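You operate a simulated robot arm through the tools that you are given. There is no shell and no other tool. Be economical: measure what you need, move in short steps, check, and stop when the job is done.

Carry out the task below with a simulated robot arm. There is one attempt and no reset: what you move stays moved.

## Task
Fill the oil bowl to its line and wipe the oil drip.
Fine: empty the pump oil can into the bowl with no spill, stand the can on the can spot, seat the bowl lid; the pump rag goes back where it lay. Set down upright: pump oil can. What is to be rubbed or washed off counts as gone when no trace of it is left.

It is judged by the outcome, as a careful person would: the job done as asked, and still so three seconds after it is handed in. It fails if anything else is knocked over, pushed out of place, dropped, spilled or broken. Lids that push on must go on centred and level and be pressed home; caps that screw on are set level and turned clockwise until they are tight.

## Robot
A 7-joint arm with a two-finger parallel gripper on a trunk, on a base that drives. Base frame: it is fixed to the floor where the robot stands at the start and does not move with it; the origin is under the middle of the robot, x ahead of it, y to its left, z up; the surface under the hand at the start is at about z = 0.85. Units: m, rad, N and s.
With the tool pointing down near the work surface it reaches from about 0.32 to 0.72 m from the robot's upright axis, wherever it stands. Its first joint turns from -2.496 to 2.496 rad. Places, roughly: bowl rim [0.7, 0.6, 1]; can spot [0.6, 0.1, 0.8]; oil bowl [0.7, 0.6, 1]; oil drip [0.7, 0.4, 0.9]. Payload 3 kg.
The TCP is the grasp point between the finger pads, 0.03 m short of the fingertips. In the tool frame z runs along the fingers and y along their closing line. Largest opening 0.11 m; finger width 0.02, thickness 0.01; the body of the gripper, 0.048 by 0.112 m, starts 0.055 m behind the TCP.
Orientation is told as [roll, pitch, yaw] about the base's x, y, z axes, in that order, counted from this pose: with the fingers straight down and closing along the base's y, the tool's x points along the base's -x, its y along +y and its z along -z.

## Interface
- The arm moves only by the tool arm_command. Its argument "motion" is a list of rows, each an object of numbers (a shift or turn left out is 0, a gripper value left out holds the last): "jaw": the opening, from 0 (shut) to 1 (fully open); "dx", "dy", "dz": the shift along the tool's x, y, z in units of 40 mm (1.0 is 40 mm); "wx", "wy", "wz": the turn, a rotation vector about the tool's x, y, z in units of 4 degrees (1.0 is 4 degrees). In form: [{"jaw": .., "dx": .., "dy": .., "dz": .., "wx": .., "wy": .., "wz": ..}, ...]. A call has 1 to 20 rows; each row shifts and turns the commanded pose from where the row before left it, along the tool's axes as they then stand. A call with a number of a shift or a turn outside -1 to 1 is refused whole. Each row takes 0.2 s and may step no farther than 0.05 m and 0.15 rad from the row before; otherwise, or with a gripper value out of range, the whole call is refused. A pose out of reach is approached as far as the arm can. The call stops where the force on the tool passes 40 N (or 10 N more than at its start, if that is more) or the arm is blocked; 0.2 s more then pass. The fingers move at their own pace (about 0.108 m/s each) and stop on an object; they squeeze with about 30 N. The grip force told is the motor's: it shows also when the fingers shut on nothing. Time passes only in rows, and 0.2 s behind the last, so rows that do not move let the fingers close. The reply holds the time, the measured pose of the TCP, the force on the tool along the base axes, the opening and the grip force, in the units named above and with some noise, with the torque about the TCP (base axes, N m) and any sound that the robot's microphone picked up.
- Cameras (640 x 400 px; columns grow to the right, rows downward): "scene" is now at [0.1428, 0.0413, 1.7215]; the picture's right is [0.54, -0.84, -0.00], its down [-0.66, -0.43, -0.62] and it looks along [0.52, 0.34, -0.78] (base axes); focal length 267 px, centre (320, 200). "wrist" rides on the gripper at [0.072, 0.017, -0.103] in the tool frame; the picture's right is [-0.23, 0.97, 0.00], its down [-0.76, -0.18, -0.62] and it looks along [-0.61, -0.14, 0.78] (tool axes); focal length 222 px, centre (320, 200). There is no depth. A picture from a camera that has moved, and an enlarged one, comes with that camera's place and axes in the base frame and with its lens.
- grab_frame(camera): a new picture of that camera. It takes no simulated time.
- slide_trunk(by): slides the trunk up (or, below 0, down) by that many m; the arm and the scene camera ride with it, the base frame stays. It gives what a move gives, with no picture.
- drive_base(legs): drives the robot by 1 to 6 legs, each [ahead, left, turn to the left] in m, m and rad, along the robot's own axes; the way and the turn of a leg run together, so that a leg with both is an arc; at most 1.5 m and 3.142 rad a leg. The arm and the cameras ride along, it lands a little off, and it stops where it bumps. It gives what a move gives.
- aim_head(pan, tilt): turns the head with the scene camera to pan (to the left, within 1.501 rad either way) and tilt (down, from -0.506 to 1.204), counted from straight ahead of the robot. It gives what a move gives.
- zoom(camera, box): a new picture of the part [left, top, right, bottom] of that camera's present view, enlarged. It takes no simulated time.
- finish_job(): hands the job in; it is judged then, once.

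Work in short steps. Places have to be worked out from the pictures, the camera data and where the tool is seen: move nearer, look again, correct. Check each grasp and each placing, and mend what went wrong. You have 120 turns and 90 pictures in all, those below and enlarged ones among them. Open the gripper and draw the arm clear of the work before you hand the job in, unless the task says otherwise; then end with one line.

The tools are called after ">>>" as a command line: name --argument value ..., lists and objects as JSON in quotes. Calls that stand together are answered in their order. arm_command: Moves the arm, as the interface text tells. Its arguments: {"type":"object","properties":{"motion":{"type":"array","items":{"type":"object","properties":{"jaw":{"type":"number"},"dx":{"type":"number"},"dy":{"type":"number"},"dz":{"type":"number"},"wx":{"type":"number"},"wy":{"type":"number"},"wz":{"type":"number"}}}}},"required":["motion"]} The other tools are called the same way: slide_trunk (by) slides the trunk up or down; drive_base (legs) drives the base; aim_head (pan, tilt) turns the head that bears the scene camera; grab_frame (camera) takes a picture; zoom (camera, box) takes an enlarged picture of a part of a camera's view; finish_job () hands the job in.

At the start:

```text
clock: 0.0
eef_pos: [0.5973, 0.2141, 1.3195]
ee_rot: [0.003, 0.0, 0.0]
force: [-0.4, 0.4, -0.7]
wrist_torque: [0.0, 0.03, -0.02]
gripper_width: 0.11
gripper_force: 0.0
trunk travel left (down, up): [-0.848, 0.042]
robot x, y, heading: [-0.0002, 0.0004, 0.001]
head pan, tilt: [0.574, 0.901]
```

scene: 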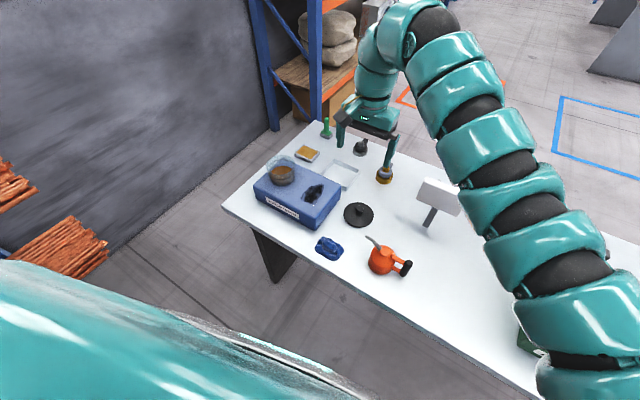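
wrist: 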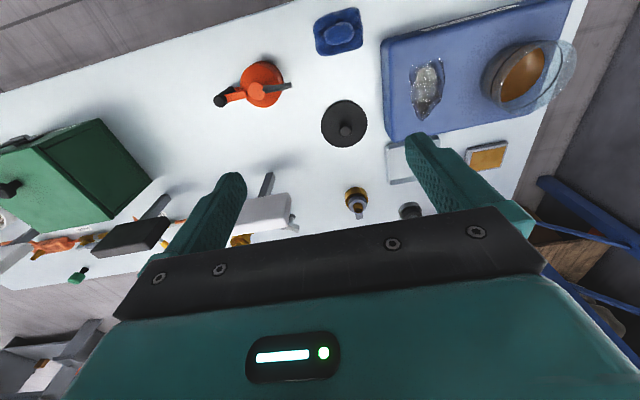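

The pictures show a blue pump box with a bowl, an oil stain, a black lid, an orange oil can and a blue rag. I zoom in on each part to place them.

>>> zoom --camera "scene" --box '[220, 110, 420, 290]'

>>> zoom --camera "wrist" --box '[200, 0, 600, 220]'

```text
2.22 times, centred on (320, 200) of scene
camera zoom: at [0.1428, 0.0413, 1.7215], right [0.54, -0.84, 0.0], down [-0.66, -0.43, -0.62], along [0.52, 0.34, -0.78], focal length 594 px, centre (320, 200)
```

zoom: 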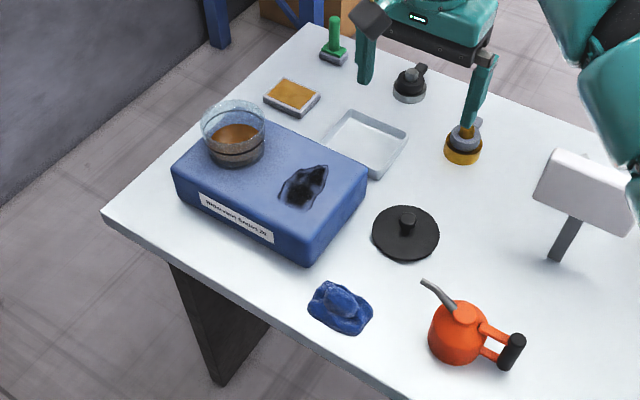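

```text
1.60 times, centred on (400, 110) of wrist
camera zoom: at [0.5233, 0.23, 1.4227], right [0.23, 0.97, 0.0], down [0.76, -0.18, 0.62], along [0.61, -0.14, -0.78], focal length 355 px, centre (192, 344)
```

zoom: 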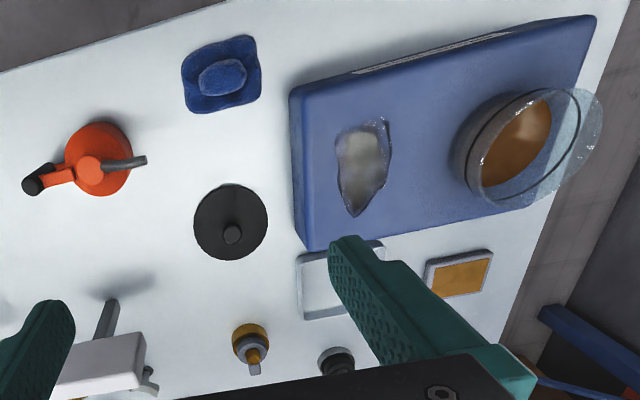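

By projection I put the can at about (0.58,0.08) with its spout toward +y, the rag at (0.54,0.27) and the lid at (0.72,0.24). The drip is near (0.68,0.43) and the bowl near (0.67,0.56). I'll drive left and a little ahead so all of them are in reach.

>>> drive_base --legs '[[0, 0.33, 0], [0.08, 0, 0]]'

>>> aim_head --pan 0.0 --tilt 0.95

>>> grab_frame --camera "scene"

>>> grab_frame --camera "wrist"

```text
clock: 2.8
eef_pos: [0.678, 0.5384, 1.3181]
ee_rot: [0.001, 0.001, -0.003]
force: [0.2, 0.5, -0.7]
wrist_torque: [0.0, 0.02, -0.04]
gripper_width: 0.1101
gripper_force: 0.1
trunk travel left (down, up): [-0.848, 0.042]
robot x, y, heading: [0.0795, 0.3258, -0.001]
head pan, tilt: [0.574, 0.901]
```

```text
clock: 3.8
eef_pos: [0.6766, 0.5388, 1.3202]
ee_rot: [0.002, 0.001, -0.005]
force: [0.0, -0.5, -0.1]
wrist_torque: [-0.04, -0.02, 0.0]
gripper_width: 0.1102
gripper_force: 0.0
trunk travel left (down, up): [-0.848, 0.042]
robot x, y, heading: [0.0806, 0.3286, -0.0]
head pan, tilt: [0.0, 0.949]
```

```text
85 pictures are left
camera scene: at [0.232, 0.326, 1.7178], right [0.0, -1.0, 0.0], down [-0.81, 0.0, -0.58], along [0.58, 0.0, -0.81], focal length 267 px, centre (320, 200)
```

scene: 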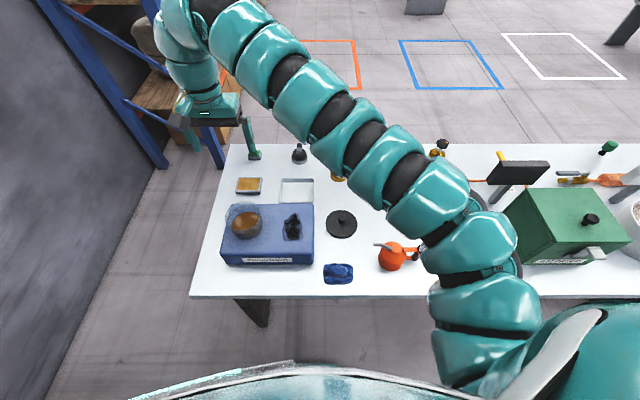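

```text
84 pictures are left
camera wrist: at [0.6038, 0.5547, 1.4225], right [0.23, 0.97, 0.0], down [0.76, -0.18, 0.62], along [0.61, -0.14, -0.78], focal length 222 px, centre (320, 200)
```

wrist: 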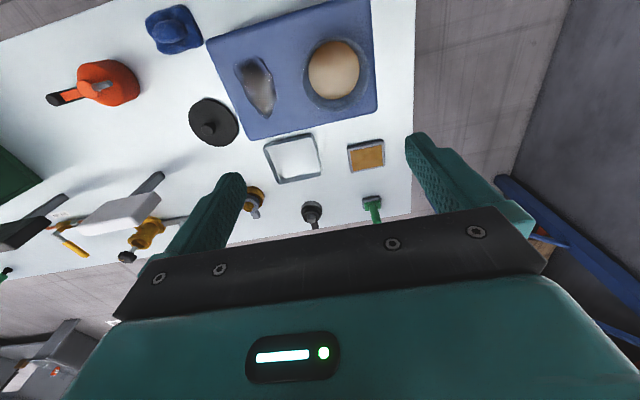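

The base landed well. I'll zoom the scene camera in on the work area for a second view.

>>> zoom --camera "scene" --box '[210, 170, 370, 290]'

>>> zoom --camera "scene" --box '[360, 225, 440, 285]'

```text
3.33 times, centred on (290, 230) of scene
camera zoom: at [0.232, 0.326, 1.7178], right [0.0, -1.0, 0.0], down [-0.81, 0.0, -0.58], along [0.58, 0.0, -0.81], focal length 891 px, centre (420, 100)
```

zoom: 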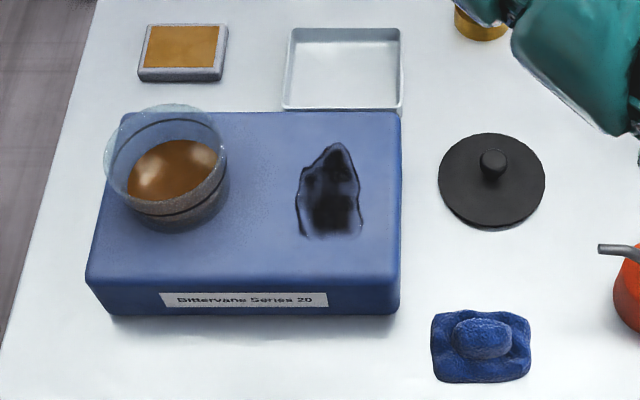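

```text
6.67 times, centred on (400, 255) of scene
camera zoom: at [0.232, 0.326, 1.7178], right [0.0, -1.0, 0.0], down [-0.81, 0.0, -0.58], along [0.58, 0.0, -0.81], focal length 1782 px, centre (-213, -167)
```

zoom: 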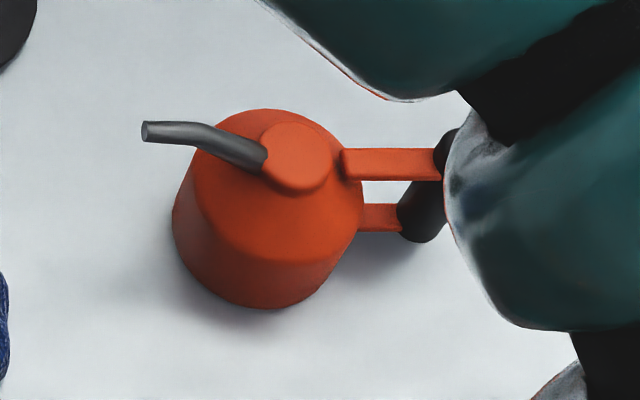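

The rag is nearest, so I'll do the wiping first. I move the hand over it for a closer look.

>>> arm_command --motion '[{"dx": 0.36, "dy": -0.75, "dz": 0.6, "jaw": 1}, {"dx": 0.36, "dy": -0.75, "dz": 0.6}, {"dx": 0.36, "dy": -0.75, "dz": 0.6}, {"dx": 0.36, "dy": -0.75, "dz": 0.6}, {"dx": 0.36, "dy": -0.75, "dz": 0.6}, {"dx": 0.36, "dy": -0.75, "dz": 0.6}, {"dx": 0.36, "dy": -0.75, "dz": 0.6}, {"dx": 0.36, "dy": -0.75, "dz": 0.6}, {"dx": 0.36, "dy": -0.75, "dz": 0.6}]'

>>> grab_frame --camera "wrist"

>>> grab_frame --camera "scene"

```text
clock: 5.8
eef_pos: [0.6571, 0.5018, 1.2894]
ee_rot: [0.002, 0.0, -0.003]
force: [-0.3, -0.5, 0.3]
wrist_torque: [0.01, -0.04, 0.01]
gripper_width: 0.1099
gripper_force: 0.0
out of reach, approached as far as the arm can: row 2, 3, 4, 5, 6, 7, 8, 9
trunk travel left (down, up): [-0.848, 0.042]
robot x, y, heading: [0.0803, 0.3282, 0.002]
head pan, tilt: [0.0, 0.949]
```

```text
81 pictures are left
camera wrist: at [0.5847, 0.5178, 1.3925], right [0.23, 0.97, 0.0], down [0.76, -0.18, 0.62], along [0.61, -0.14, -0.78], focal length 222 px, centre (320, 200)
```

wrist: 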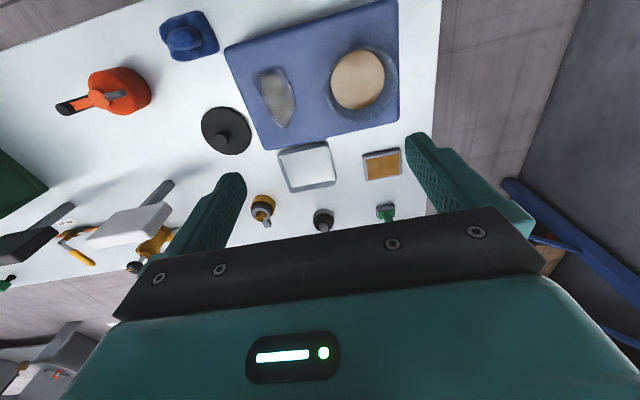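

```text
80 pictures are left
camera scene: at [0.2316, 0.3261, 1.7178], right [0.0, -1.0, 0.0], down [-0.81, 0.0, -0.58], along [0.58, 0.0, -0.81], focal length 267 px, centre (320, 200)
```

scene: 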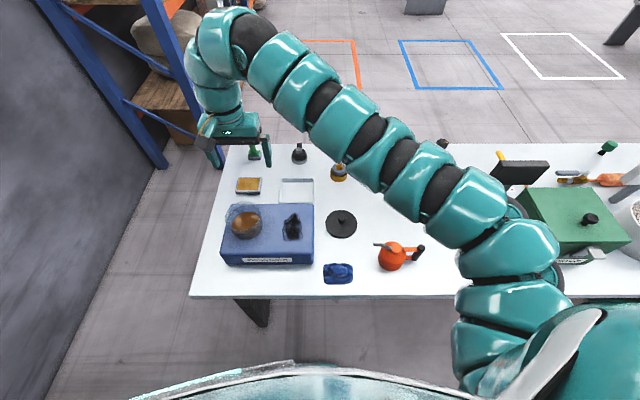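

The arm stalled partway, perhaps on an awkward joint path. I'll try moving it in single directions, starting with straight down.

>>> arm_command --motion '[{"dz": 1}, {"dz": 1}, {"dz": 1}]'

>>> arm_command --motion '[{"dy": -1}, {"dy": -1}, {"dy": -1}]'

```text
clock: 6.6
eef_pos: [0.6597, 0.4999, 1.2705]
ee_rot: [0.001, -0.001, -0.004]
force: [-0.3, -0.2, 0.6]
wrist_torque: [-0.02, -0.02, 0.02]
gripper_width: 0.1099
gripper_force: 0.0
out of reach, approached as far as the arm can: row 1, 2, 3
trunk travel left (down, up): [-0.848, 0.042]
robot x, y, heading: [0.0781, 0.3249, -0.003]
head pan, tilt: [0.0, 0.949]
```

```text
clock: 7.4
eef_pos: [0.6575, 0.5014, 1.2681]
ee_rot: [0.001, 0.0, -0.004]
force: [-0.5, -0.2, 0.6]
wrist_torque: [0.0, 0.01, 0.0]
gripper_width: 0.1102
gripper_force: 0.0
out of reach, approached as far as the arm can: row 1, 2, 3
trunk travel left (down, up): [-0.848, 0.042]
robot x, y, heading: [0.0835, 0.3317, -0.002]
head pan, tilt: [0.0, 0.949]
```

The hand seems to be at the limit because the trunk is high. I'll lower the trunk 0.12 m, which keeps the fingers clear of the bowl, and retry.

>>> slide_trunk --by -0.12

>>> arm_command --motion '[{"dy": -1}, {"dy": -1}, {"dy": -1}]'

>>> arm_command --motion '[{"dx": 1}, {"dx": 1}]'

```text
clock: 8.9
eef_pos: [0.6574, 0.5015, 1.1511]
ee_rot: [0.002, 0.001, -0.002]
force: [-0.1, 0.4, -0.1]
wrist_torque: [-0.03, 0.0, -0.03]
gripper_width: 0.1101
gripper_force: 0.1
trunk travel left (down, up): [-0.728, 0.162]
robot x, y, heading: [0.0803, 0.3273, -0.001]
head pan, tilt: [0.0, 0.949]
```

```text
clock: 9.7
eef_pos: [0.6581, 0.5024, 1.1514]
ee_rot: [0.002, 0.0, -0.004]
force: [0.6, -0.1, -0.2]
wrist_torque: [0.02, 0.02, -0.01]
gripper_width: 0.11
gripper_force: 0.0
out of reach, approached as far as the arm can: row 1, 2, 3
trunk travel left (down, up): [-0.728, 0.162]
robot x, y, heading: [0.0822, 0.3279, 0.004]
head pan, tilt: [0.0, 0.949]
```

```text
clock: 10.3
eef_pos: [0.6583, 0.5016, 1.1498]
ee_rot: [0.002, 0.0, -0.004]
force: [0.2, 0.4, 0.6]
wrist_torque: [0.0, 0.03, 0.04]
gripper_width: 0.11
gripper_force: 0.0
out of reach, approached as far as the arm can: row 1, 2
trunk travel left (down, up): [-0.728, 0.162]
robot x, y, heading: [0.081, 0.3283, 0.002]
head pan, tilt: [0.0, 0.949]
```

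Still blocked that way. I'll test small moves in other directions, up and then +x, to find which limit is binding.

>>> arm_command --motion '[{"dz": -0.7}]'

>>> arm_command --motion '[{"wz": 1}, {"wz": 1}, {"wz": 1}, {"wz": 1}]'

>>> arm_command --motion '[{"dy": -0.7}]'

```text
clock: 10.7
eef_pos: [0.6569, 0.5005, 1.1785]
ee_rot: [0.002, 0.001, -0.003]
force: [0.4, 0.8, -1.0]
wrist_torque: [0.02, -0.02, 0.0]
gripper_width: 0.1101
gripper_force: 0.1
trunk travel left (down, up): [-0.728, 0.162]
robot x, y, heading: [0.0811, 0.3285, -0.002]
head pan, tilt: [0.0, 0.949]
```

```text
clock: 11.7
eef_pos: [0.6585, 0.5003, 1.1779]
ee_rot: [0.002, 0.001, -0.283]
force: [-0.9, 0.4, -0.6]
wrist_torque: [0.03, -0.03, 0.02]
gripper_width: 0.11
gripper_force: 0.0
trunk travel left (down, up): [-0.728, 0.162]
robot x, y, heading: [0.0789, 0.3247, -0.005]
head pan, tilt: [0.0, 0.949]
```

```text
clock: 12.1
eef_pos: [0.6555, 0.4926, 1.1775]
ee_rot: [0.001, 0.001, -0.283]
force: [0.7, 1.0, 0.2]
wrist_torque: [-0.01, -0.02, -0.02]
gripper_width: 0.11
gripper_force: 0.0
out of reach, approached as far as the arm can: row 1
trunk travel left (down, up): [-0.728, 0.162]
robot x, y, heading: [0.083, 0.3236, -0.0]
head pan, tilt: [0.0, 0.949]
```

Raising and turning work; inward and down are limited. I'll raise the hand relative to the shoulder and retry inward.

>>> arm_command --motion '[{"wz": -1}, {"wz": -1}, {"wz": -1}, {"wz": -1}, {"dz": -1}, {"dz": -1}, {"dz": -1}, {"dy": -1}, {"dy": -1}, {"dy": -1}]'

>>> grab_frame --camera "scene"

```text
clock: 14.3
eef_pos: [0.7053, 0.4029, 1.178]
ee_rot: [0.003, 0.001, -0.002]
force: [0.5, 0.0, -0.2]
wrist_torque: [0.03, 0.04, 0.03]
gripper_width: 0.1099
gripper_force: 0.0
out of reach, approached as far as the arm can: row 5, 6, 7, 8, 9, 10
trunk travel left (down, up): [-0.728, 0.162]
robot x, y, heading: [0.0773, 0.3226, -0.002]
head pan, tilt: [0.0, 0.949]
```

```text
79 pictures are left
camera scene: at [0.2321, 0.3247, 1.5977], right [0.0, -1.0, 0.0], down [-0.81, 0.0, -0.58], along [0.58, 0.0, -0.81], focal length 267 px, centre (320, 200)
```

scene: 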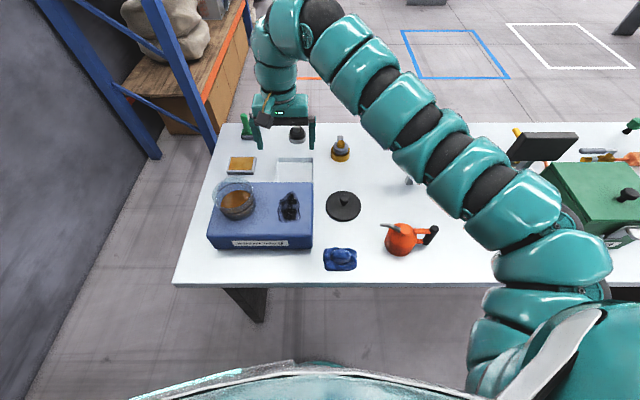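

The hand slides along a radius of about 0.6–0.63 m from the axis. I'll test going outward and then down.

>>> arm_command --motion '[{"dx": -0.8}]'

>>> arm_command --motion '[{"dz": 0.8}]'

>>> arm_command --motion '[{"dy": -0.8}, {"dy": -0.8}]'

```text
clock: 14.7
eef_pos: [0.7405, 0.4034, 1.1756]
ee_rot: [0.001, 0.002, -0.007]
force: [-0.3, -0.6, -0.1]
wrist_torque: [0.0, 0.03, -0.01]
gripper_width: 0.1099
gripper_force: 0.1
trunk travel left (down, up): [-0.728, 0.162]
robot x, y, heading: [0.0804, 0.3268, -0.006]
head pan, tilt: [0.0, 0.949]
```

```text
clock: 15.1
eef_pos: [0.7384, 0.4036, 1.1447]
ee_rot: [0.0, 0.0, -0.004]
force: [0.1, -1.0, -0.3]
wrist_torque: [0.0, 0.02, 0.02]
gripper_width: 0.11
gripper_force: 0.1
trunk travel left (down, up): [-0.728, 0.162]
robot x, y, heading: [0.0785, 0.3248, -0.002]
head pan, tilt: [0.0, 0.949]
```

```text
clock: 15.7
eef_pos: [0.7372, 0.3643, 1.146]
ee_rot: [-0.001, 0.001, -0.002]
force: [0.9, 0.9, 0.6]
wrist_torque: [-0.05, 0.03, 0.0]
gripper_width: 0.11
gripper_force: 0.0
out of reach, approached as far as the arm can: row 2
trunk travel left (down, up): [-0.728, 0.162]
robot x, y, heading: [0.0808, 0.3299, 0.0]
head pan, tilt: [0.0, 0.949]
```

It behaves like a folded-elbow "hole" around the shoulder, with the hand on its upper side. I'll raise the trunk fully, then go outward, down and inward under it.

>>> slide_trunk --by 0.16

>>> arm_command --motion '[{"dx": -1}, {"dx": -0.7, "dz": 0.7}, {"dz": 1}, {"dz": 1}, {"dz": 1}, {"dz": 1}]'

```text
clock: 17.5
eef_pos: [0.7369, 0.3612, 1.3054]
ee_rot: [0.003, -0.001, -0.003]
force: [0.0, 0.5, 0.7]
wrist_torque: [0.01, 0.0, 0.0]
gripper_width: 0.1101
gripper_force: 0.0
trunk travel left (down, up): [-0.888, 0.002]
robot x, y, heading: [0.0831, 0.3311, -0.004]
head pan, tilt: [0.0, 0.949]
```

```text
clock: 18.9
eef_pos: [0.8069, 0.3622, 1.1177]
ee_rot: [0.001, 0.0, -0.003]
force: [0.2, 0.1, 0.2]
wrist_torque: [-0.02, 0.0, -0.02]
gripper_width: 0.11
gripper_force: 0.1
trunk travel left (down, up): [-0.888, 0.002]
robot x, y, heading: [0.0803, 0.3257, -0.003]
head pan, tilt: [0.0, 0.949]
```

That worked: the hand now moves down freely. Next inward toward the rag at this height.

>>> arm_command --motion '[{"dx": 1, "dz": 0.3}, {"dx": 1, "dz": 0.3}, {"dx": 1}, {"dx": 1, "dy": -0.6}, {"dx": 1, "dy": -0.6}, {"dx": 1, "dy": -0.6}, {"dx": 0.5, "dy": -0.6}]'

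>>> grab_frame --camera "wrist"

>>> grab_frame --camera "scene"

```text
clock: 20.5
eef_pos: [0.6947, 0.3266, 1.0039]
ee_rot: [0.002, 0.002, 0.0]
force: [0.0, 0.5, -0.5]
wrist_torque: [0.04, -0.02, 0.0]
gripper_width: 0.11
gripper_force: 0.0
out of reach, approached as far as the arm can: row 2, 3, 4, 5, 6, 7
trunk travel left (down, up): [-0.888, 0.002]
robot x, y, heading: [0.0785, 0.3249, -0.003]
head pan, tilt: [0.0, 0.949]
```

```text
78 pictures are left
camera wrist: at [0.6214, 0.3428, 1.1073], right [0.23, 0.97, 0.0], down [0.76, -0.18, 0.62], along [0.61, -0.14, -0.78], focal length 222 px, centre (320, 200)
```

wrist: 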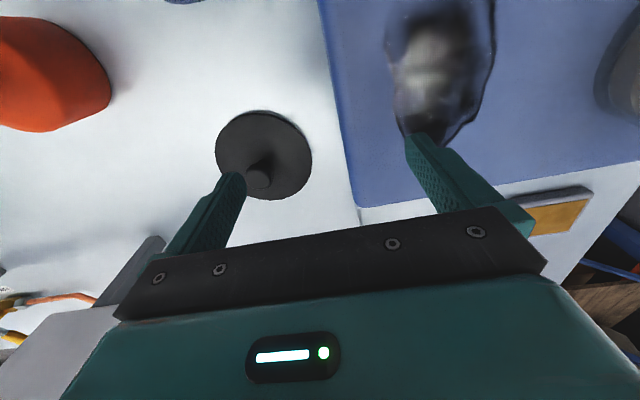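

```text
77 pictures are left
camera scene: at [0.2319, 0.3251, 1.7578], right [0.0, -1.0, 0.0], down [-0.81, 0.0, -0.58], along [0.58, 0.0, -0.81], focal length 267 px, centre (320, 200)
```

scene: 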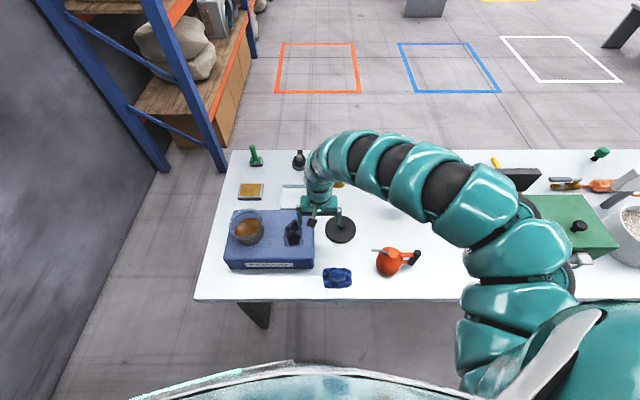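

Inward is blocked again at about r=0.61 m, and z dropped to 1.00 as it slid. I'll check whether turning the wrist frees the elbow, raising slightly first.

>>> arm_command --motion '[{"dx": -0.5, "dz": -0.5}, {"dz": -0.8}, {"wz": 1}, {"wz": 1}, {"wz": 1}, {"wz": 1}, {"wz": 1}, {"wz": 1}, {"wz": 1}, {"wz": 1}, {"wz": 1}, {"wz": 1}, {"wz": 1}]'

>>> arm_command --motion '[{"dx": 0.7, "dy": 0.7}, {"dx": 0.7, "dy": 0.7}]'

```text
clock: 23.3
eef_pos: [0.7259, 0.3308, 1.0492]
ee_rot: [-0.001, 0.002, -0.772]
force: [0.1, -0.5, -0.5]
wrist_torque: [-0.01, 0.02, 0.02]
gripper_width: 0.1099
gripper_force: 0.1
out of reach, approached as far as the arm can: row 2
trunk travel left (down, up): [-0.888, 0.002]
robot x, y, heading: [0.0752, 0.3262, -0.004]
head pan, tilt: [0.0, 0.949]
```

```text
clock: 23.9
eef_pos: [0.7235, 0.4106, 1.0496]
ee_rot: [0.001, -0.001, -0.772]
force: [0.5, -0.4, -0.6]
wrist_torque: [-0.01, 0.03, -0.04]
gripper_width: 0.1102
gripper_force: 0.0
trunk travel left (down, up): [-0.888, 0.002]
robot x, y, heading: [0.0776, 0.3261, -0.007]
head pan, tilt: [0.0, 0.949]
```

With yaw −44°, tool x+y moved it along base +y. Base −x is +dx −dy, so I'll try that.

>>> arm_command --motion '[{"dx": 0.7, "dy": -0.7}, {"dx": 0.7, "dy": -0.7}, {"dx": 0.7, "dy": -0.7}]'

```text
clock: 24.7
eef_pos: [0.6519, 0.4355, 1.0148]
ee_rot: [-0.001, -0.001, -0.771]
force: [-1.0, 0.3, 0.0]
wrist_torque: [0.0, 0.02, 0.02]
gripper_width: 0.11
gripper_force: 0.0
out of reach, approached as far as the arm can: row 1, 2, 3
trunk travel left (down, up): [-0.888, 0.002]
robot x, y, heading: [0.0794, 0.327, -0.006]
head pan, tilt: [0.0, 0.949]
```

The inner limit depends on height, so I'll hold the arm near r≈0.6 and place it by driving the base. First I turn the tool to yaw −90° so the fingers close along x, then drive so the hand is over the rag.

>>> arm_command --motion '[{"wz": 1}, {"wz": 1}, {"wz": 1}, {"wz": 1}, {"wz": 1}, {"wz": 1}, {"wz": 1}, {"wz": 1}, {"wz": 1}, {"wz": 1}, {"wz": 1}, {"wz": 0.45}]'

>>> drive_base --legs '[[-0.11, -0.17, 0]]'

>>> grab_frame --camera "wrist"

>>> grab_frame --camera "scene"

```text
clock: 27.3
eef_pos: [0.6524, 0.4368, 1.0139]
ee_rot: [0.001, 0.001, -1.571]
force: [0.3, 0.4, -0.7]
wrist_torque: [0.03, 0.01, 0.02]
gripper_width: 0.1102
gripper_force: 0.1
trunk travel left (down, up): [-0.888, 0.002]
robot x, y, heading: [0.0798, 0.3283, 0.002]
head pan, tilt: [0.0, 0.949]
```

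```text
clock: 28.9
eef_pos: [0.5415, 0.2643, 1.0149]
ee_rot: [0.0, 0.0, -1.568]
force: [-0.4, -0.9, 0.0]
wrist_torque: [0.01, -0.01, 0.01]
gripper_width: 0.11
gripper_force: 0.0
trunk travel left (down, up): [-0.888, 0.002]
robot x, y, heading: [-0.0316, 0.1553, -0.001]
head pan, tilt: [0.0, 0.949]
```

```text
76 pictures are left
camera wrist: at [0.5571, 0.3352, 1.1182], right [0.97, -0.23, 0.0], down [-0.18, -0.76, 0.62], along [-0.14, -0.61, -0.78], focal length 222 px, centre (320, 200)
```

wrist: 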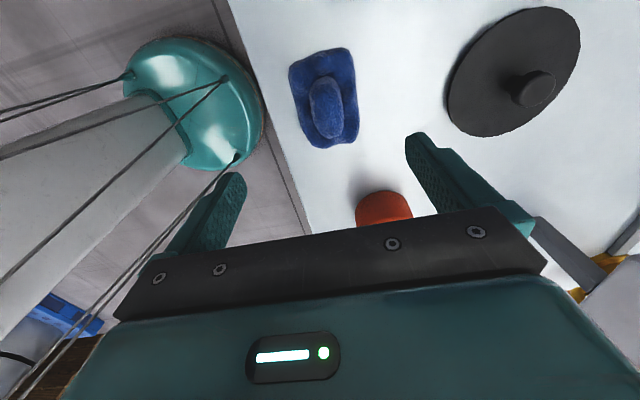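

```text
75 pictures are left
camera scene: at [0.1206, 0.1536, 1.7579], right [0.0, -1.0, 0.0], down [-0.81, 0.0, -0.58], along [0.58, 0.0, -0.81], focal length 267 px, centre (320, 200)
```

scene: 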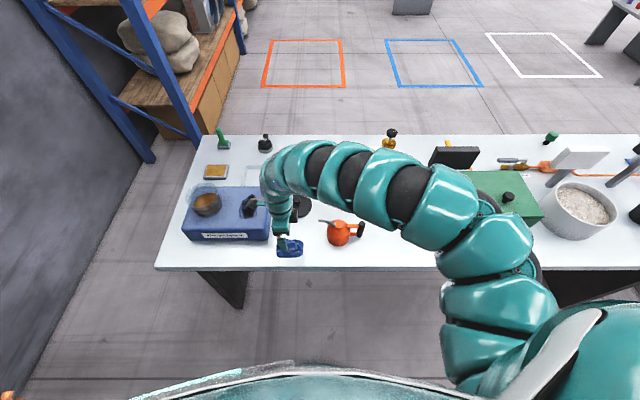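

The rag's bump projects to about (0.549, 0.266), and the TCP is at (0.5415, 0.264). I nudge +x (tool y) and descend.

>>> arm_command --motion '[{"dy": 0.18, "dz": 0.6}, {"dz": 0.8}, {"dz": 0.8}, {"dz": 0.5}]'

>>> grab_frame --camera "wrist"

```text
clock: 29.9
eef_pos: [0.5497, 0.264, 0.9073]
ee_rot: [0.002, 0.002, -1.569]
force: [0.0, -0.4, -0.4]
wrist_torque: [-0.02, 0.02, 0.0]
gripper_width: 0.11
gripper_force: 0.0
trunk travel left (down, up): [-0.888, 0.002]
robot x, y, heading: [-0.0294, 0.1577, -0.006]
head pan, tilt: [0.0, 0.949]
```

```text
74 pictures are left
camera wrist: at [0.5654, 0.3357, 1.0104], right [0.97, -0.23, 0.0], down [-0.18, -0.76, 0.62], along [-0.14, -0.61, -0.78], focal length 222 px, centre (320, 200)
```

wrist: 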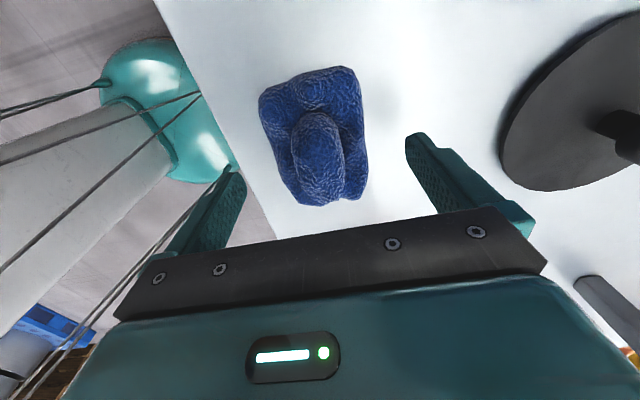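

Alignment is good. I descend to z≈0.884 with the tips just above the table and close.

>>> arm_command --motion '[{"dz": 0.3, "dx": 0.1}, {"dz": 0.25}, {"jaw": 0}, {"jaw": 0}, {"jaw": 0}, {"jaw": 0}]'

>>> grab_frame --camera "wrist"

```text
clock: 31.3
eef_pos: [0.5485, 0.2691, 0.8836]
ee_rot: [0.0, 0.005, -1.569]
force: [-0.3, 0.7, 0.0]
wrist_torque: [-0.02, 0.0, 0.04]
gripper_width: 0.0684
gripper_force: 30.2
trunk travel left (down, up): [-0.888, 0.002]
robot x, y, heading: [-0.0326, 0.1554, -0.006]
head pan, tilt: [0.0, 0.949]
```

```text
73 pictures are left
camera wrist: at [0.5653, 0.3402, 0.9883], right [0.97, -0.23, 0.0], down [-0.18, -0.76, 0.62], along [-0.14, -0.61, -0.78], focal length 222 px, centre (320, 200)
```

wrist: 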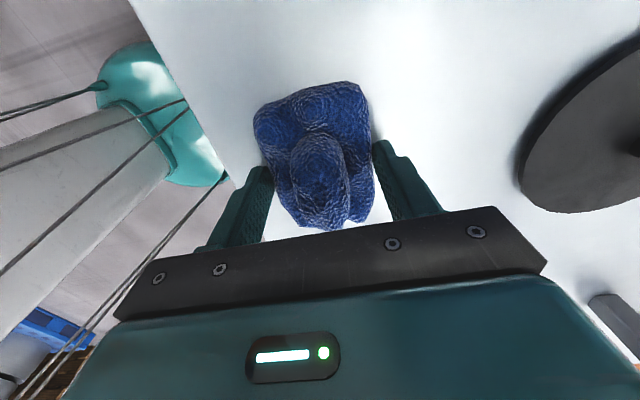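

The rag is held (width 68 mm, 30 N). I lift it while easing outward in +x.

>>> arm_command --motion '[{"dz": -0.8}, {"dz": -0.8, "dy": 0.4}, {"dz": -0.8, "dy": 0.4}, {"dz": -0.8, "dy": 0.4}, {"dz": -0.4, "dy": 0.3}]'

>>> grab_frame --camera "wrist"

```text
clock: 32.5
eef_pos: [0.609, 0.269, 1.0299]
ee_rot: [-0.002, 0.002, -1.569]
force: [-0.3, 0.5, 0.7]
wrist_torque: [0.0, 0.02, 0.01]
gripper_width: 0.0001
gripper_force: 30.1
trunk travel left (down, up): [-0.888, 0.002]
robot x, y, heading: [-0.0322, 0.1535, -0.002]
head pan, tilt: [0.0, 0.949]
```

```text
72 pictures are left
camera wrist: at [0.625, 0.3401, 1.1321], right [0.97, -0.23, 0.0], down [-0.18, -0.76, 0.62], along [-0.14, -0.61, -0.78], focal length 222 px, centre (320, 200)
```

wrist: 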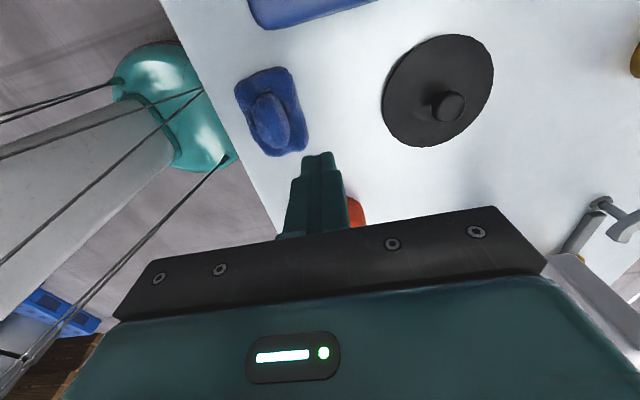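

The fingers slipped off the rag's flat skirt, and the rag stayed in place at about (0.552, 0.267). I'll go back and grip the bump a little higher.

>>> arm_command --motion '[{"jaw": 0.6, "dz": 0.4, "dy": -0.3}, {"dz": 0.8, "dy": -0.4}, {"dz": 0.8, "dy": -0.4}, {"dz": 0.7, "dy": -0.3}, {"dz": 0.6}]'

>>> zoom --camera "wrist" --box '[180, 50, 460, 225]'

>>> zoom --camera "scene" --box '[250, 210, 330, 260]'

```text
clock: 33.7
eef_pos: [0.5506, 0.268, 0.8965]
ee_rot: [-0.001, -0.001, -1.569]
force: [-1.4, -1.1, -0.5]
wrist_torque: [0.05, -0.03, 0.0]
gripper_width: 0.0658
gripper_force: 0.1
trunk travel left (down, up): [-0.888, 0.002]
robot x, y, heading: [-0.0303, 0.1547, -0.003]
head pan, tilt: [0.0, 0.949]
```

```text
2.29 times, centred on (320, 138) of wrist
camera zoom: at [0.5667, 0.3391, 0.9994], right [0.97, -0.23, 0.0], down [-0.18, -0.76, 0.62], along [-0.14, -0.61, -0.78], focal length 508 px, centre (320, 343)
```

zoom: 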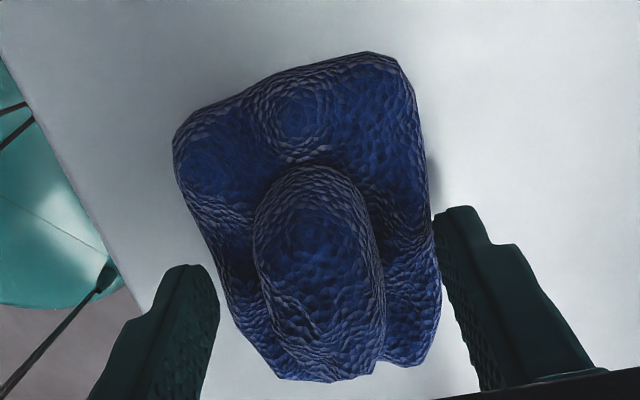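

```text
8.00 times, centred on (290, 235) of scene
camera zoom: at [0.118, 0.1537, 1.7582], right [0.0, -1.0, 0.0], down [-0.81, 0.0, -0.58], along [0.58, 0.0, -0.81], focal length 2139 px, centre (560, -80)
```

zoom: 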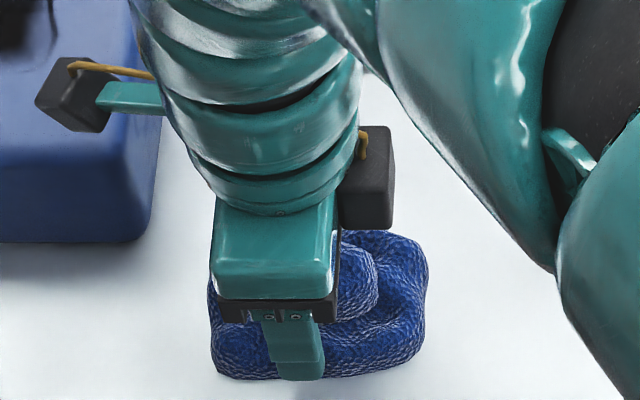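

The bump is about 37 mm wide and centred between the fingers at the present height (tips z≈0.867). I close here.

>>> arm_command --motion '[{"jaw": 0}, {"jaw": 0}, {"jaw": 0}, {"jaw": 0}]'

>>> zoom --camera "wrist" --box '[180, 50, 460, 225]'

```text
clock: 34.7
eef_pos: [0.5519, 0.2691, 0.8974]
ee_rot: [0.004, 0.003, -1.569]
force: [-5.0, 0.7, 28.1]
wrist_torque: [-0.18, -0.87, -0.01]
gripper_width: 0.0548
gripper_force: 30.3
trunk travel left (down, up): [-0.888, 0.002]
robot x, y, heading: [-0.0281, 0.1552, 0.002]
head pan, tilt: [0.0, 0.949]
```

```text
2.29 times, centred on (320, 138) of wrist
camera zoom: at [0.5679, 0.3406, 1.0017], right [0.97, -0.23, 0.0], down [-0.18, -0.76, 0.62], along [-0.14, -0.61, -0.78], focal length 508 px, centre (320, 343)
```

zoom: 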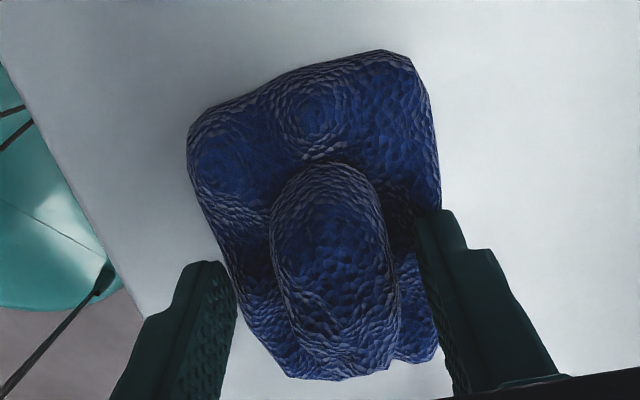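

The tips wedged on the skirt, so they're too low. I reopen, rise about 9 mm and close again on the bump only.

>>> arm_command --motion '[{"jaw": 0.65}, {"dz": -0.22}, {"jaw": 0}, {"jaw": 0}, {"jaw": 0}, {"jaw": 0}]'

>>> zoom --camera "wrist" --box '[180, 50, 460, 225]'

```text
clock: 36.1
eef_pos: [0.5533, 0.2698, 0.9054]
ee_rot: [-0.001, 0.003, -1.569]
force: [-0.3, 1.6, 3.1]
wrist_torque: [0.23, -0.04, 0.02]
gripper_width: 0.0212
gripper_force: 30.0
trunk travel left (down, up): [-0.888, 0.002]
robot x, y, heading: [-0.0354, 0.1516, -0.001]
head pan, tilt: [0.0, 0.949]
```

```text
2.29 times, centred on (320, 138) of wrist
camera zoom: at [0.5693, 0.3407, 1.0085], right [0.97, -0.23, 0.0], down [-0.18, -0.76, 0.62], along [-0.14, -0.61, -0.78], focal length 508 px, centre (320, 343)
```

zoom: 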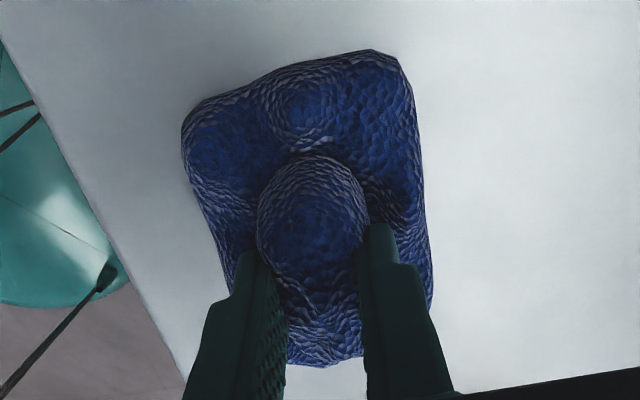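

The bump is gripped at 21 mm. I lift gently to test it.

>>> arm_command --motion '[{"dz": -0.5}, {"dz": -0.5}, {"dz": 0}]'

>>> grab_frame --camera "wrist"

```text
clock: 36.9
eef_pos: [0.5529, 0.269, 0.9445]
ee_rot: [0.0, 0.001, -1.568]
force: [0.1, 0.2, -0.7]
wrist_torque: [-0.06, 0.04, 0.01]
gripper_width: 0.0211
gripper_force: 30.5
trunk travel left (down, up): [-0.888, 0.002]
robot x, y, heading: [-0.0312, 0.1539, -0.005]
head pan, tilt: [0.0, 0.949]
```

```text
67 pictures are left
camera wrist: at [0.5686, 0.3406, 1.0484], right [0.97, -0.23, 0.0], down [-0.18, -0.76, 0.62], along [-0.14, -0.61, -0.78], focal length 222 px, centre (320, 200)
```

wrist: 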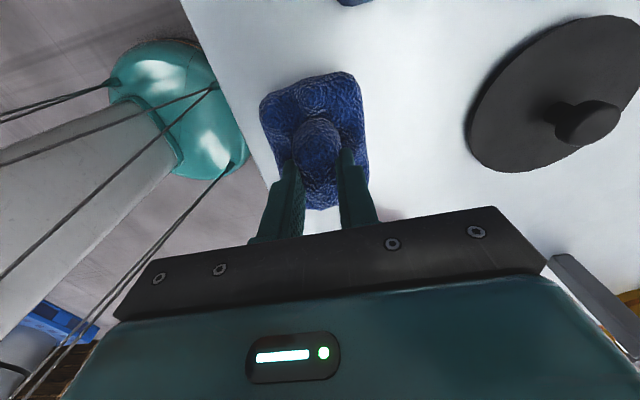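

The rag hangs securely. I lift it higher and outward, then drive so it comes over the drip near (0.68,0.42).

>>> arm_command --motion '[{"dz": -0.8, "dy": 0.3}, {"dz": -0.8, "dy": 0.4}, {"dz": -0.8, "dy": 0.4}, {"dy": 0.4}]'

>>> drive_base --legs '[[0.06, 0.155, 0]]'

>>> grab_frame --camera "wrist"

>>> zoom --camera "scene" --box '[200, 150, 360, 270]'

```text
clock: 37.9
eef_pos: [0.614, 0.2691, 1.0408]
ee_rot: [-0.001, 0.0, -1.569]
force: [0.2, -0.2, -1.1]
wrist_torque: [0.03, 0.01, -0.01]
gripper_width: 0.0213
gripper_force: 29.5
trunk travel left (down, up): [-0.888, 0.002]
robot x, y, heading: [-0.0333, 0.1565, -0.002]
head pan, tilt: [0.0, 0.949]
```

```text
clock: 39.4
eef_pos: [0.674, 0.4275, 1.0403]
ee_rot: [0.001, 0.0, -1.569]
force: [-0.2, 0.8, -0.4]
wrist_torque: [-0.02, 0.03, 0.0]
gripper_width: 0.021
gripper_force: 30.0
trunk travel left (down, up): [-0.888, 0.002]
robot x, y, heading: [0.0299, 0.3163, -0.003]
head pan, tilt: [0.0, 0.949]
```

```text
66 pictures are left
camera wrist: at [0.6894, 0.4989, 1.1443], right [0.97, -0.22, 0.0], down [-0.18, -0.76, 0.62], along [-0.14, -0.61, -0.78], focal length 222 px, centre (320, 200)
```

wrist: 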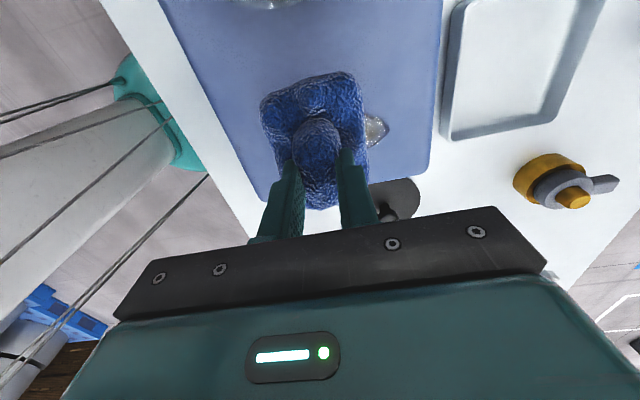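

```text
3.33 times, centred on (280, 210) of scene
camera zoom: at [0.1823, 0.3135, 1.7577], right [0.0, -1.0, 0.0], down [-0.81, 0.0, -0.58], along [0.58, 0.0, -0.81], focal length 891 px, centre (453, 167)
```

zoom: 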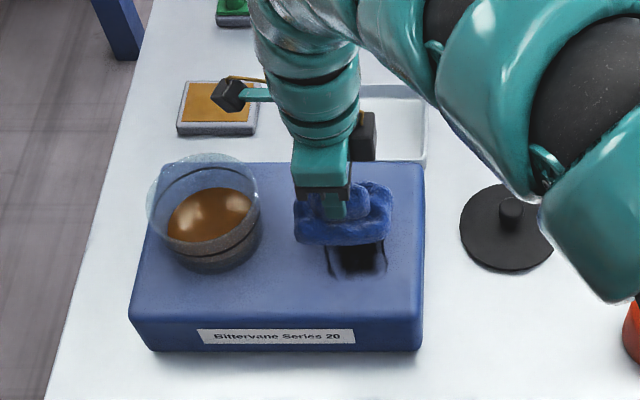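

The drip spans roughly x 0.63–0.74 and y 0.385–0.45 on the box top (z≈0.93). I lower the rag toward contact in steps, watching the force.

>>> arm_command --motion '[{"dx": -0.2, "dy": 0.2, "dz": 0.6}, {"dz": 0.5}, {"dz": 0.1}]'

>>> arm_command --motion '[{"dz": 0.1}, {"dz": 0.1}]'

```text
clock: 40.2
eef_pos: [0.6802, 0.4194, 0.9955]
ee_rot: [0.003, 0.001, -1.567]
force: [-2.4, -1.2, 18.0]
wrist_torque: [0.09, 0.26, 0.05]
gripper_width: 0.0209
gripper_force: 29.7
trunk travel left (down, up): [-0.888, 0.002]
robot x, y, heading: [0.0259, 0.3122, -0.002]
head pan, tilt: [0.0, 0.949]
```

```text
clock: 40.6
eef_pos: [0.6806, 0.4201, 0.9948]
ee_rot: [0.01, 0.005, -1.568]
force: [-11.1, -2.3, 26.3]
wrist_torque: [-0.37, 0.75, 0.02]
gripper_width: 0.0211
gripper_force: 30.2
trunk travel left (down, up): [-0.888, 0.002]
robot x, y, heading: [0.0269, 0.3113, -0.004]
head pan, tilt: [0.0, 0.949]
stopped in row 2: the force on the tool passed its limit at 46 N (the readings are from after the stop); the commanded pose is now the measured one
```

Contact is at z≈0.995. I ease off 1–2 mm and rub along x with short strokes.

>>> arm_command --motion '[{"dz": -0.04}, {"dy": 0.3}, {"dy": 0.3}, {"dy": 0.3}, {"dy": 0.3}, {"dy": 0.2}]'

>>> arm_command --motion '[{"dy": -0.4}, {"dy": -0.4}, {"dy": -0.4}, {"dy": -0.4}, {"dy": -0.4}, {"dy": -0.4}, {"dy": -0.3}]'

>>> grab_frame --camera "wrist"

>>> zoom --camera "scene" --box '[200, 150, 360, 270]'

```text
clock: 42.0
eef_pos: [0.7389, 0.4212, 0.9942]
ee_rot: [0.009, 0.004, -1.568]
force: [-4.5, 2.9, 13.5]
wrist_torque: [0.59, 0.64, 0.08]
gripper_width: 0.0211
gripper_force: 29.1
trunk travel left (down, up): [-0.888, 0.002]
robot x, y, heading: [0.0307, 0.3094, -0.002]
head pan, tilt: [0.0, 0.949]
```

```text
clock: 42.5
eef_pos: [0.7256, 0.4184, 0.9953]
ee_rot: [0.009, 0.001, -1.568]
force: [-3.1, -4.9, 12.4]
wrist_torque: [0.15, 0.62, 0.22]
gripper_width: 0.0211
gripper_force: 30.0
trunk travel left (down, up): [-0.888, 0.002]
robot x, y, heading: [0.0283, 0.3103, -0.005]
head pan, tilt: [0.0, 0.949]
stopped in row 2: the force on the tool passed its limit at 42 N (the readings are from after the stop); the commanded pose is now the measured one
```

```text
64 pictures are left
camera wrist: at [0.7402, 0.49, 1.0988], right [0.97, -0.22, 0.01], down [-0.18, -0.76, 0.62], along [-0.13, -0.61, -0.78], focal length 222 px, centre (320, 200)
```

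wrist: 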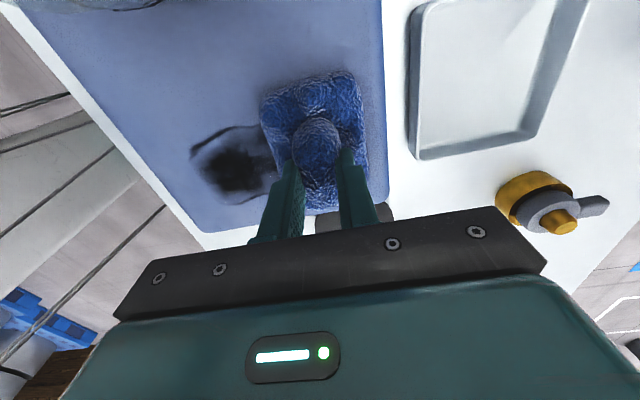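

```text
3.33 times, centred on (280, 210) of scene
camera zoom: at [0.1803, 0.3123, 1.7577], right [0.0, -1.0, 0.0], down [-0.81, 0.0, -0.58], along [0.58, 0.0, -0.81], focal length 891 px, centre (453, 167)
```

zoom: 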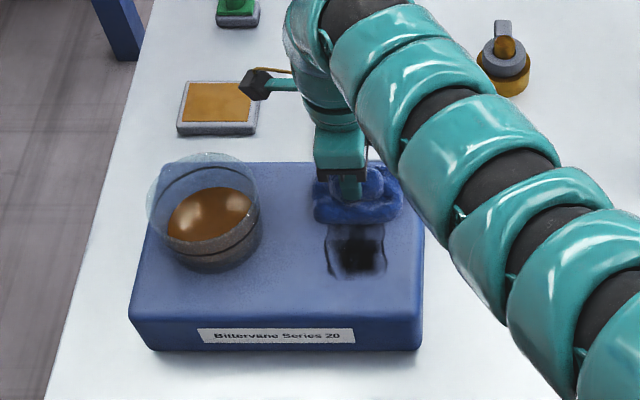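

The far end is being cleared; the near part (x≈0.63–0.70) remains. I ease off slightly and stroke toward −x in smaller steps.

>>> arm_command --motion '[{"dz": -0.06, "dy": -0.2}, {"dy": -0.3}, {"dy": -0.3}, {"dy": -0.3}, {"dy": -0.3}, {"dy": -0.3}, {"dy": -0.3}, {"dy": -0.2}]'

>>> arm_command --motion '[{"dy": 0.3}, {"dy": 0.3}, {"dy": 0.3}, {"dy": 0.3}, {"dy": -0.3}, {"dy": -0.3}, {"dy": -0.3}, {"dy": -0.3}]'

>>> zoom --camera "scene" --box '[200, 150, 360, 270]'

```text
clock: 44.3
eef_pos: [0.6367, 0.4186, 0.9956]
ee_rot: [0.009, 0.0, -1.567]
force: [-0.2, 1.2, -0.4]
wrist_torque: [-0.02, 0.02, 0.01]
gripper_width: 0.0212
gripper_force: 30.0
trunk travel left (down, up): [-0.888, 0.002]
robot x, y, heading: [0.0305, 0.3132, 0.002]
head pan, tilt: [0.0, 0.949]
```

```text
clock: 46.1
eef_pos: [0.636, 0.4186, 0.9953]
ee_rot: [0.007, 0.003, -1.567]
force: [-1.9, 0.1, 2.6]
wrist_torque: [0.1, 0.19, 0.07]
gripper_width: 0.0209
gripper_force: 29.9
trunk travel left (down, up): [-0.888, 0.002]
robot x, y, heading: [0.0315, 0.3109, -0.0]
head pan, tilt: [0.0, 0.949]
```

```text
3.33 times, centred on (280, 210) of scene
camera zoom: at [0.1811, 0.312, 1.7579], right [0.0, -1.0, 0.0], down [-0.81, 0.0, -0.58], along [0.58, 0.0, -0.81], focal length 891 px, centre (453, 167)
```

zoom: 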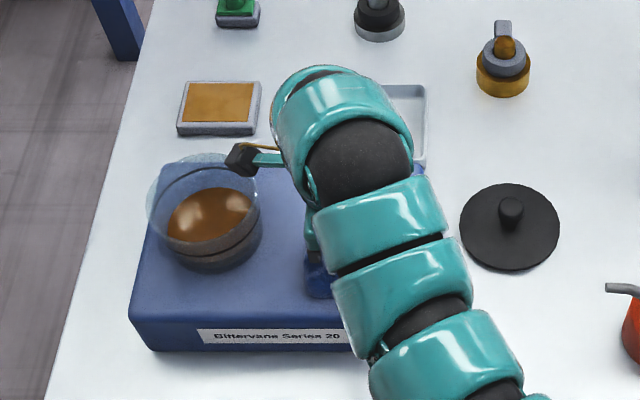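

Pressure is near zero here, so I press down a couple of mm and repeat the strokes over the near part.

>>> arm_command --motion '[{"dz": 0.08}, {"dy": 0.3}, {"dy": 0.3}, {"dy": 0.3}, {"dy": 0.3}, {"dy": 0.3}]'

>>> arm_command --motion '[{"dy": -0.3}, {"dy": -0.3}, {"dy": -0.3}, {"dy": -0.3}, {"dy": -0.3}, {"dy": -0.2}]'

>>> arm_command --motion '[{"dz": -1}, {"dy": 0.3, "dz": -0.4}, {"dy": 0.5}, {"dx": -0.8}, {"dx": -0.8}, {"dx": -0.8}]'

>>> zoom --camera "scene" --box '[200, 150, 360, 270]'

>>> grab_frame --camera "wrist"

```text
clock: 47.5
eef_pos: [0.6959, 0.4189, 0.995]
ee_rot: [0.014, 0.004, -1.567]
force: [1.0, 4.2, 17.5]
wrist_torque: [-0.56, 0.22, 0.01]
gripper_width: 0.0212
gripper_force: 29.7
trunk travel left (down, up): [-0.888, 0.002]
robot x, y, heading: [0.0284, 0.3151, -0.001]
head pan, tilt: [0.0, 0.949]
```

```text
clock: 48.3
eef_pos: [0.6639, 0.419, 0.9954]
ee_rot: [0.015, 0.004, -1.569]
force: [-1.9, -2.2, 12.2]
wrist_torque: [-0.06, 0.51, 0.09]
gripper_width: 0.0212
gripper_force: 29.7
trunk travel left (down, up): [-0.888, 0.002]
robot x, y, heading: [0.0331, 0.3125, -0.002]
head pan, tilt: [0.0, 0.949]
stopped in row 4: the force on the tool passed its limit at 41 N (the readings are from after the stop); the commanded pose is now the measured one
```

```text
clock: 49.7
eef_pos: [0.6953, 0.3229, 1.0506]
ee_rot: [0.013, 0.004, -1.569]
force: [-1.1, -0.6, -1.0]
wrist_torque: [0.0, 0.01, 0.0]
gripper_width: 0.021
gripper_force: 29.7
trunk travel left (down, up): [-0.888, 0.002]
robot x, y, heading: [0.0288, 0.3136, -0.003]
head pan, tilt: [0.0, 0.949]
```

```text
3.33 times, centred on (280, 210) of scene
camera zoom: at [0.1815, 0.3113, 1.7578], right [0.0, -1.0, 0.0], down [-0.81, 0.0, -0.58], along [0.58, 0.0, -0.81], focal length 891 px, centre (453, 167)
```

zoom: 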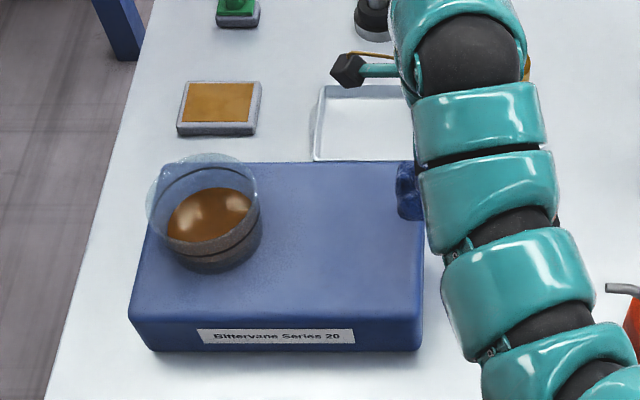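

```text
60 pictures are left
camera wrist: at [0.7099, 0.3939, 1.1537], right [0.97, -0.23, 0.01], down [-0.19, -0.76, 0.62], along [-0.13, -0.6, -0.79], focal length 222 px, centre (320, 200)
```

wrist: 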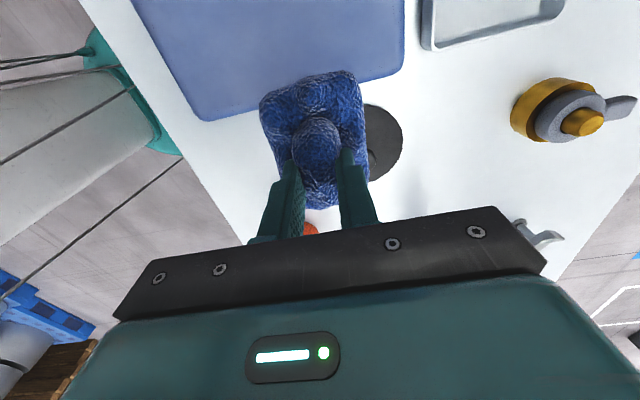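

The stain looks gone; I check closely for any trace.

>>> zoom --camera "scene" --box '[258, 185, 318, 240]'

>>> zoom --camera "wrist" --box '[120, 0, 420, 130]'

```text
7.27 times, centred on (288, 212) of scene
camera zoom: at [0.1815, 0.3113, 1.7578], right [0.0, -1.0, 0.0], down [-0.81, 0.0, -0.58], along [0.58, 0.0, -0.81], focal length 1944 px, centre (553, 109)
```

zoom: 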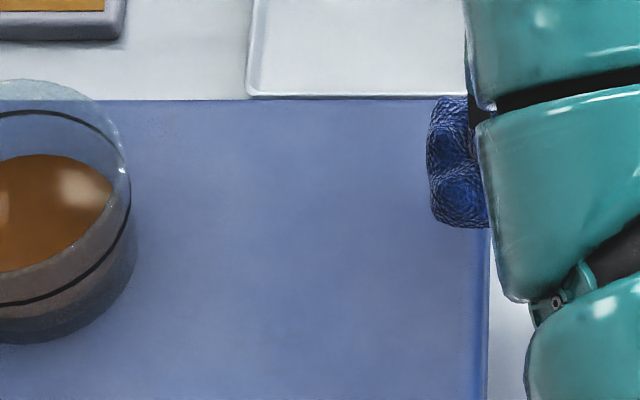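

```text
2.13 times, centred on (270, 65) of wrist
camera zoom: at [0.7099, 0.3939, 1.1537], right [0.97, -0.23, 0.01], down [-0.19, -0.76, 0.62], along [-0.13, -0.6, -0.79], focal length 474 px, centre (427, 488)
```

zoom: 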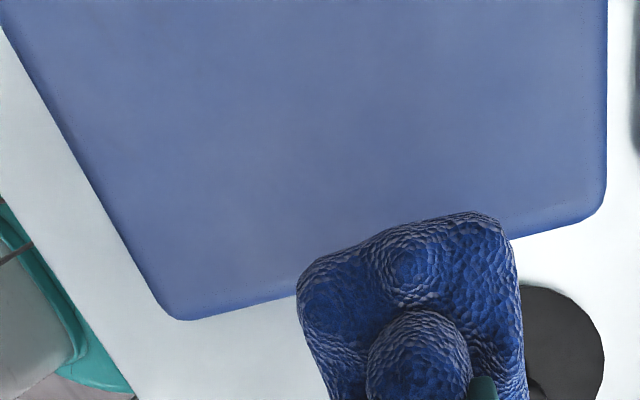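

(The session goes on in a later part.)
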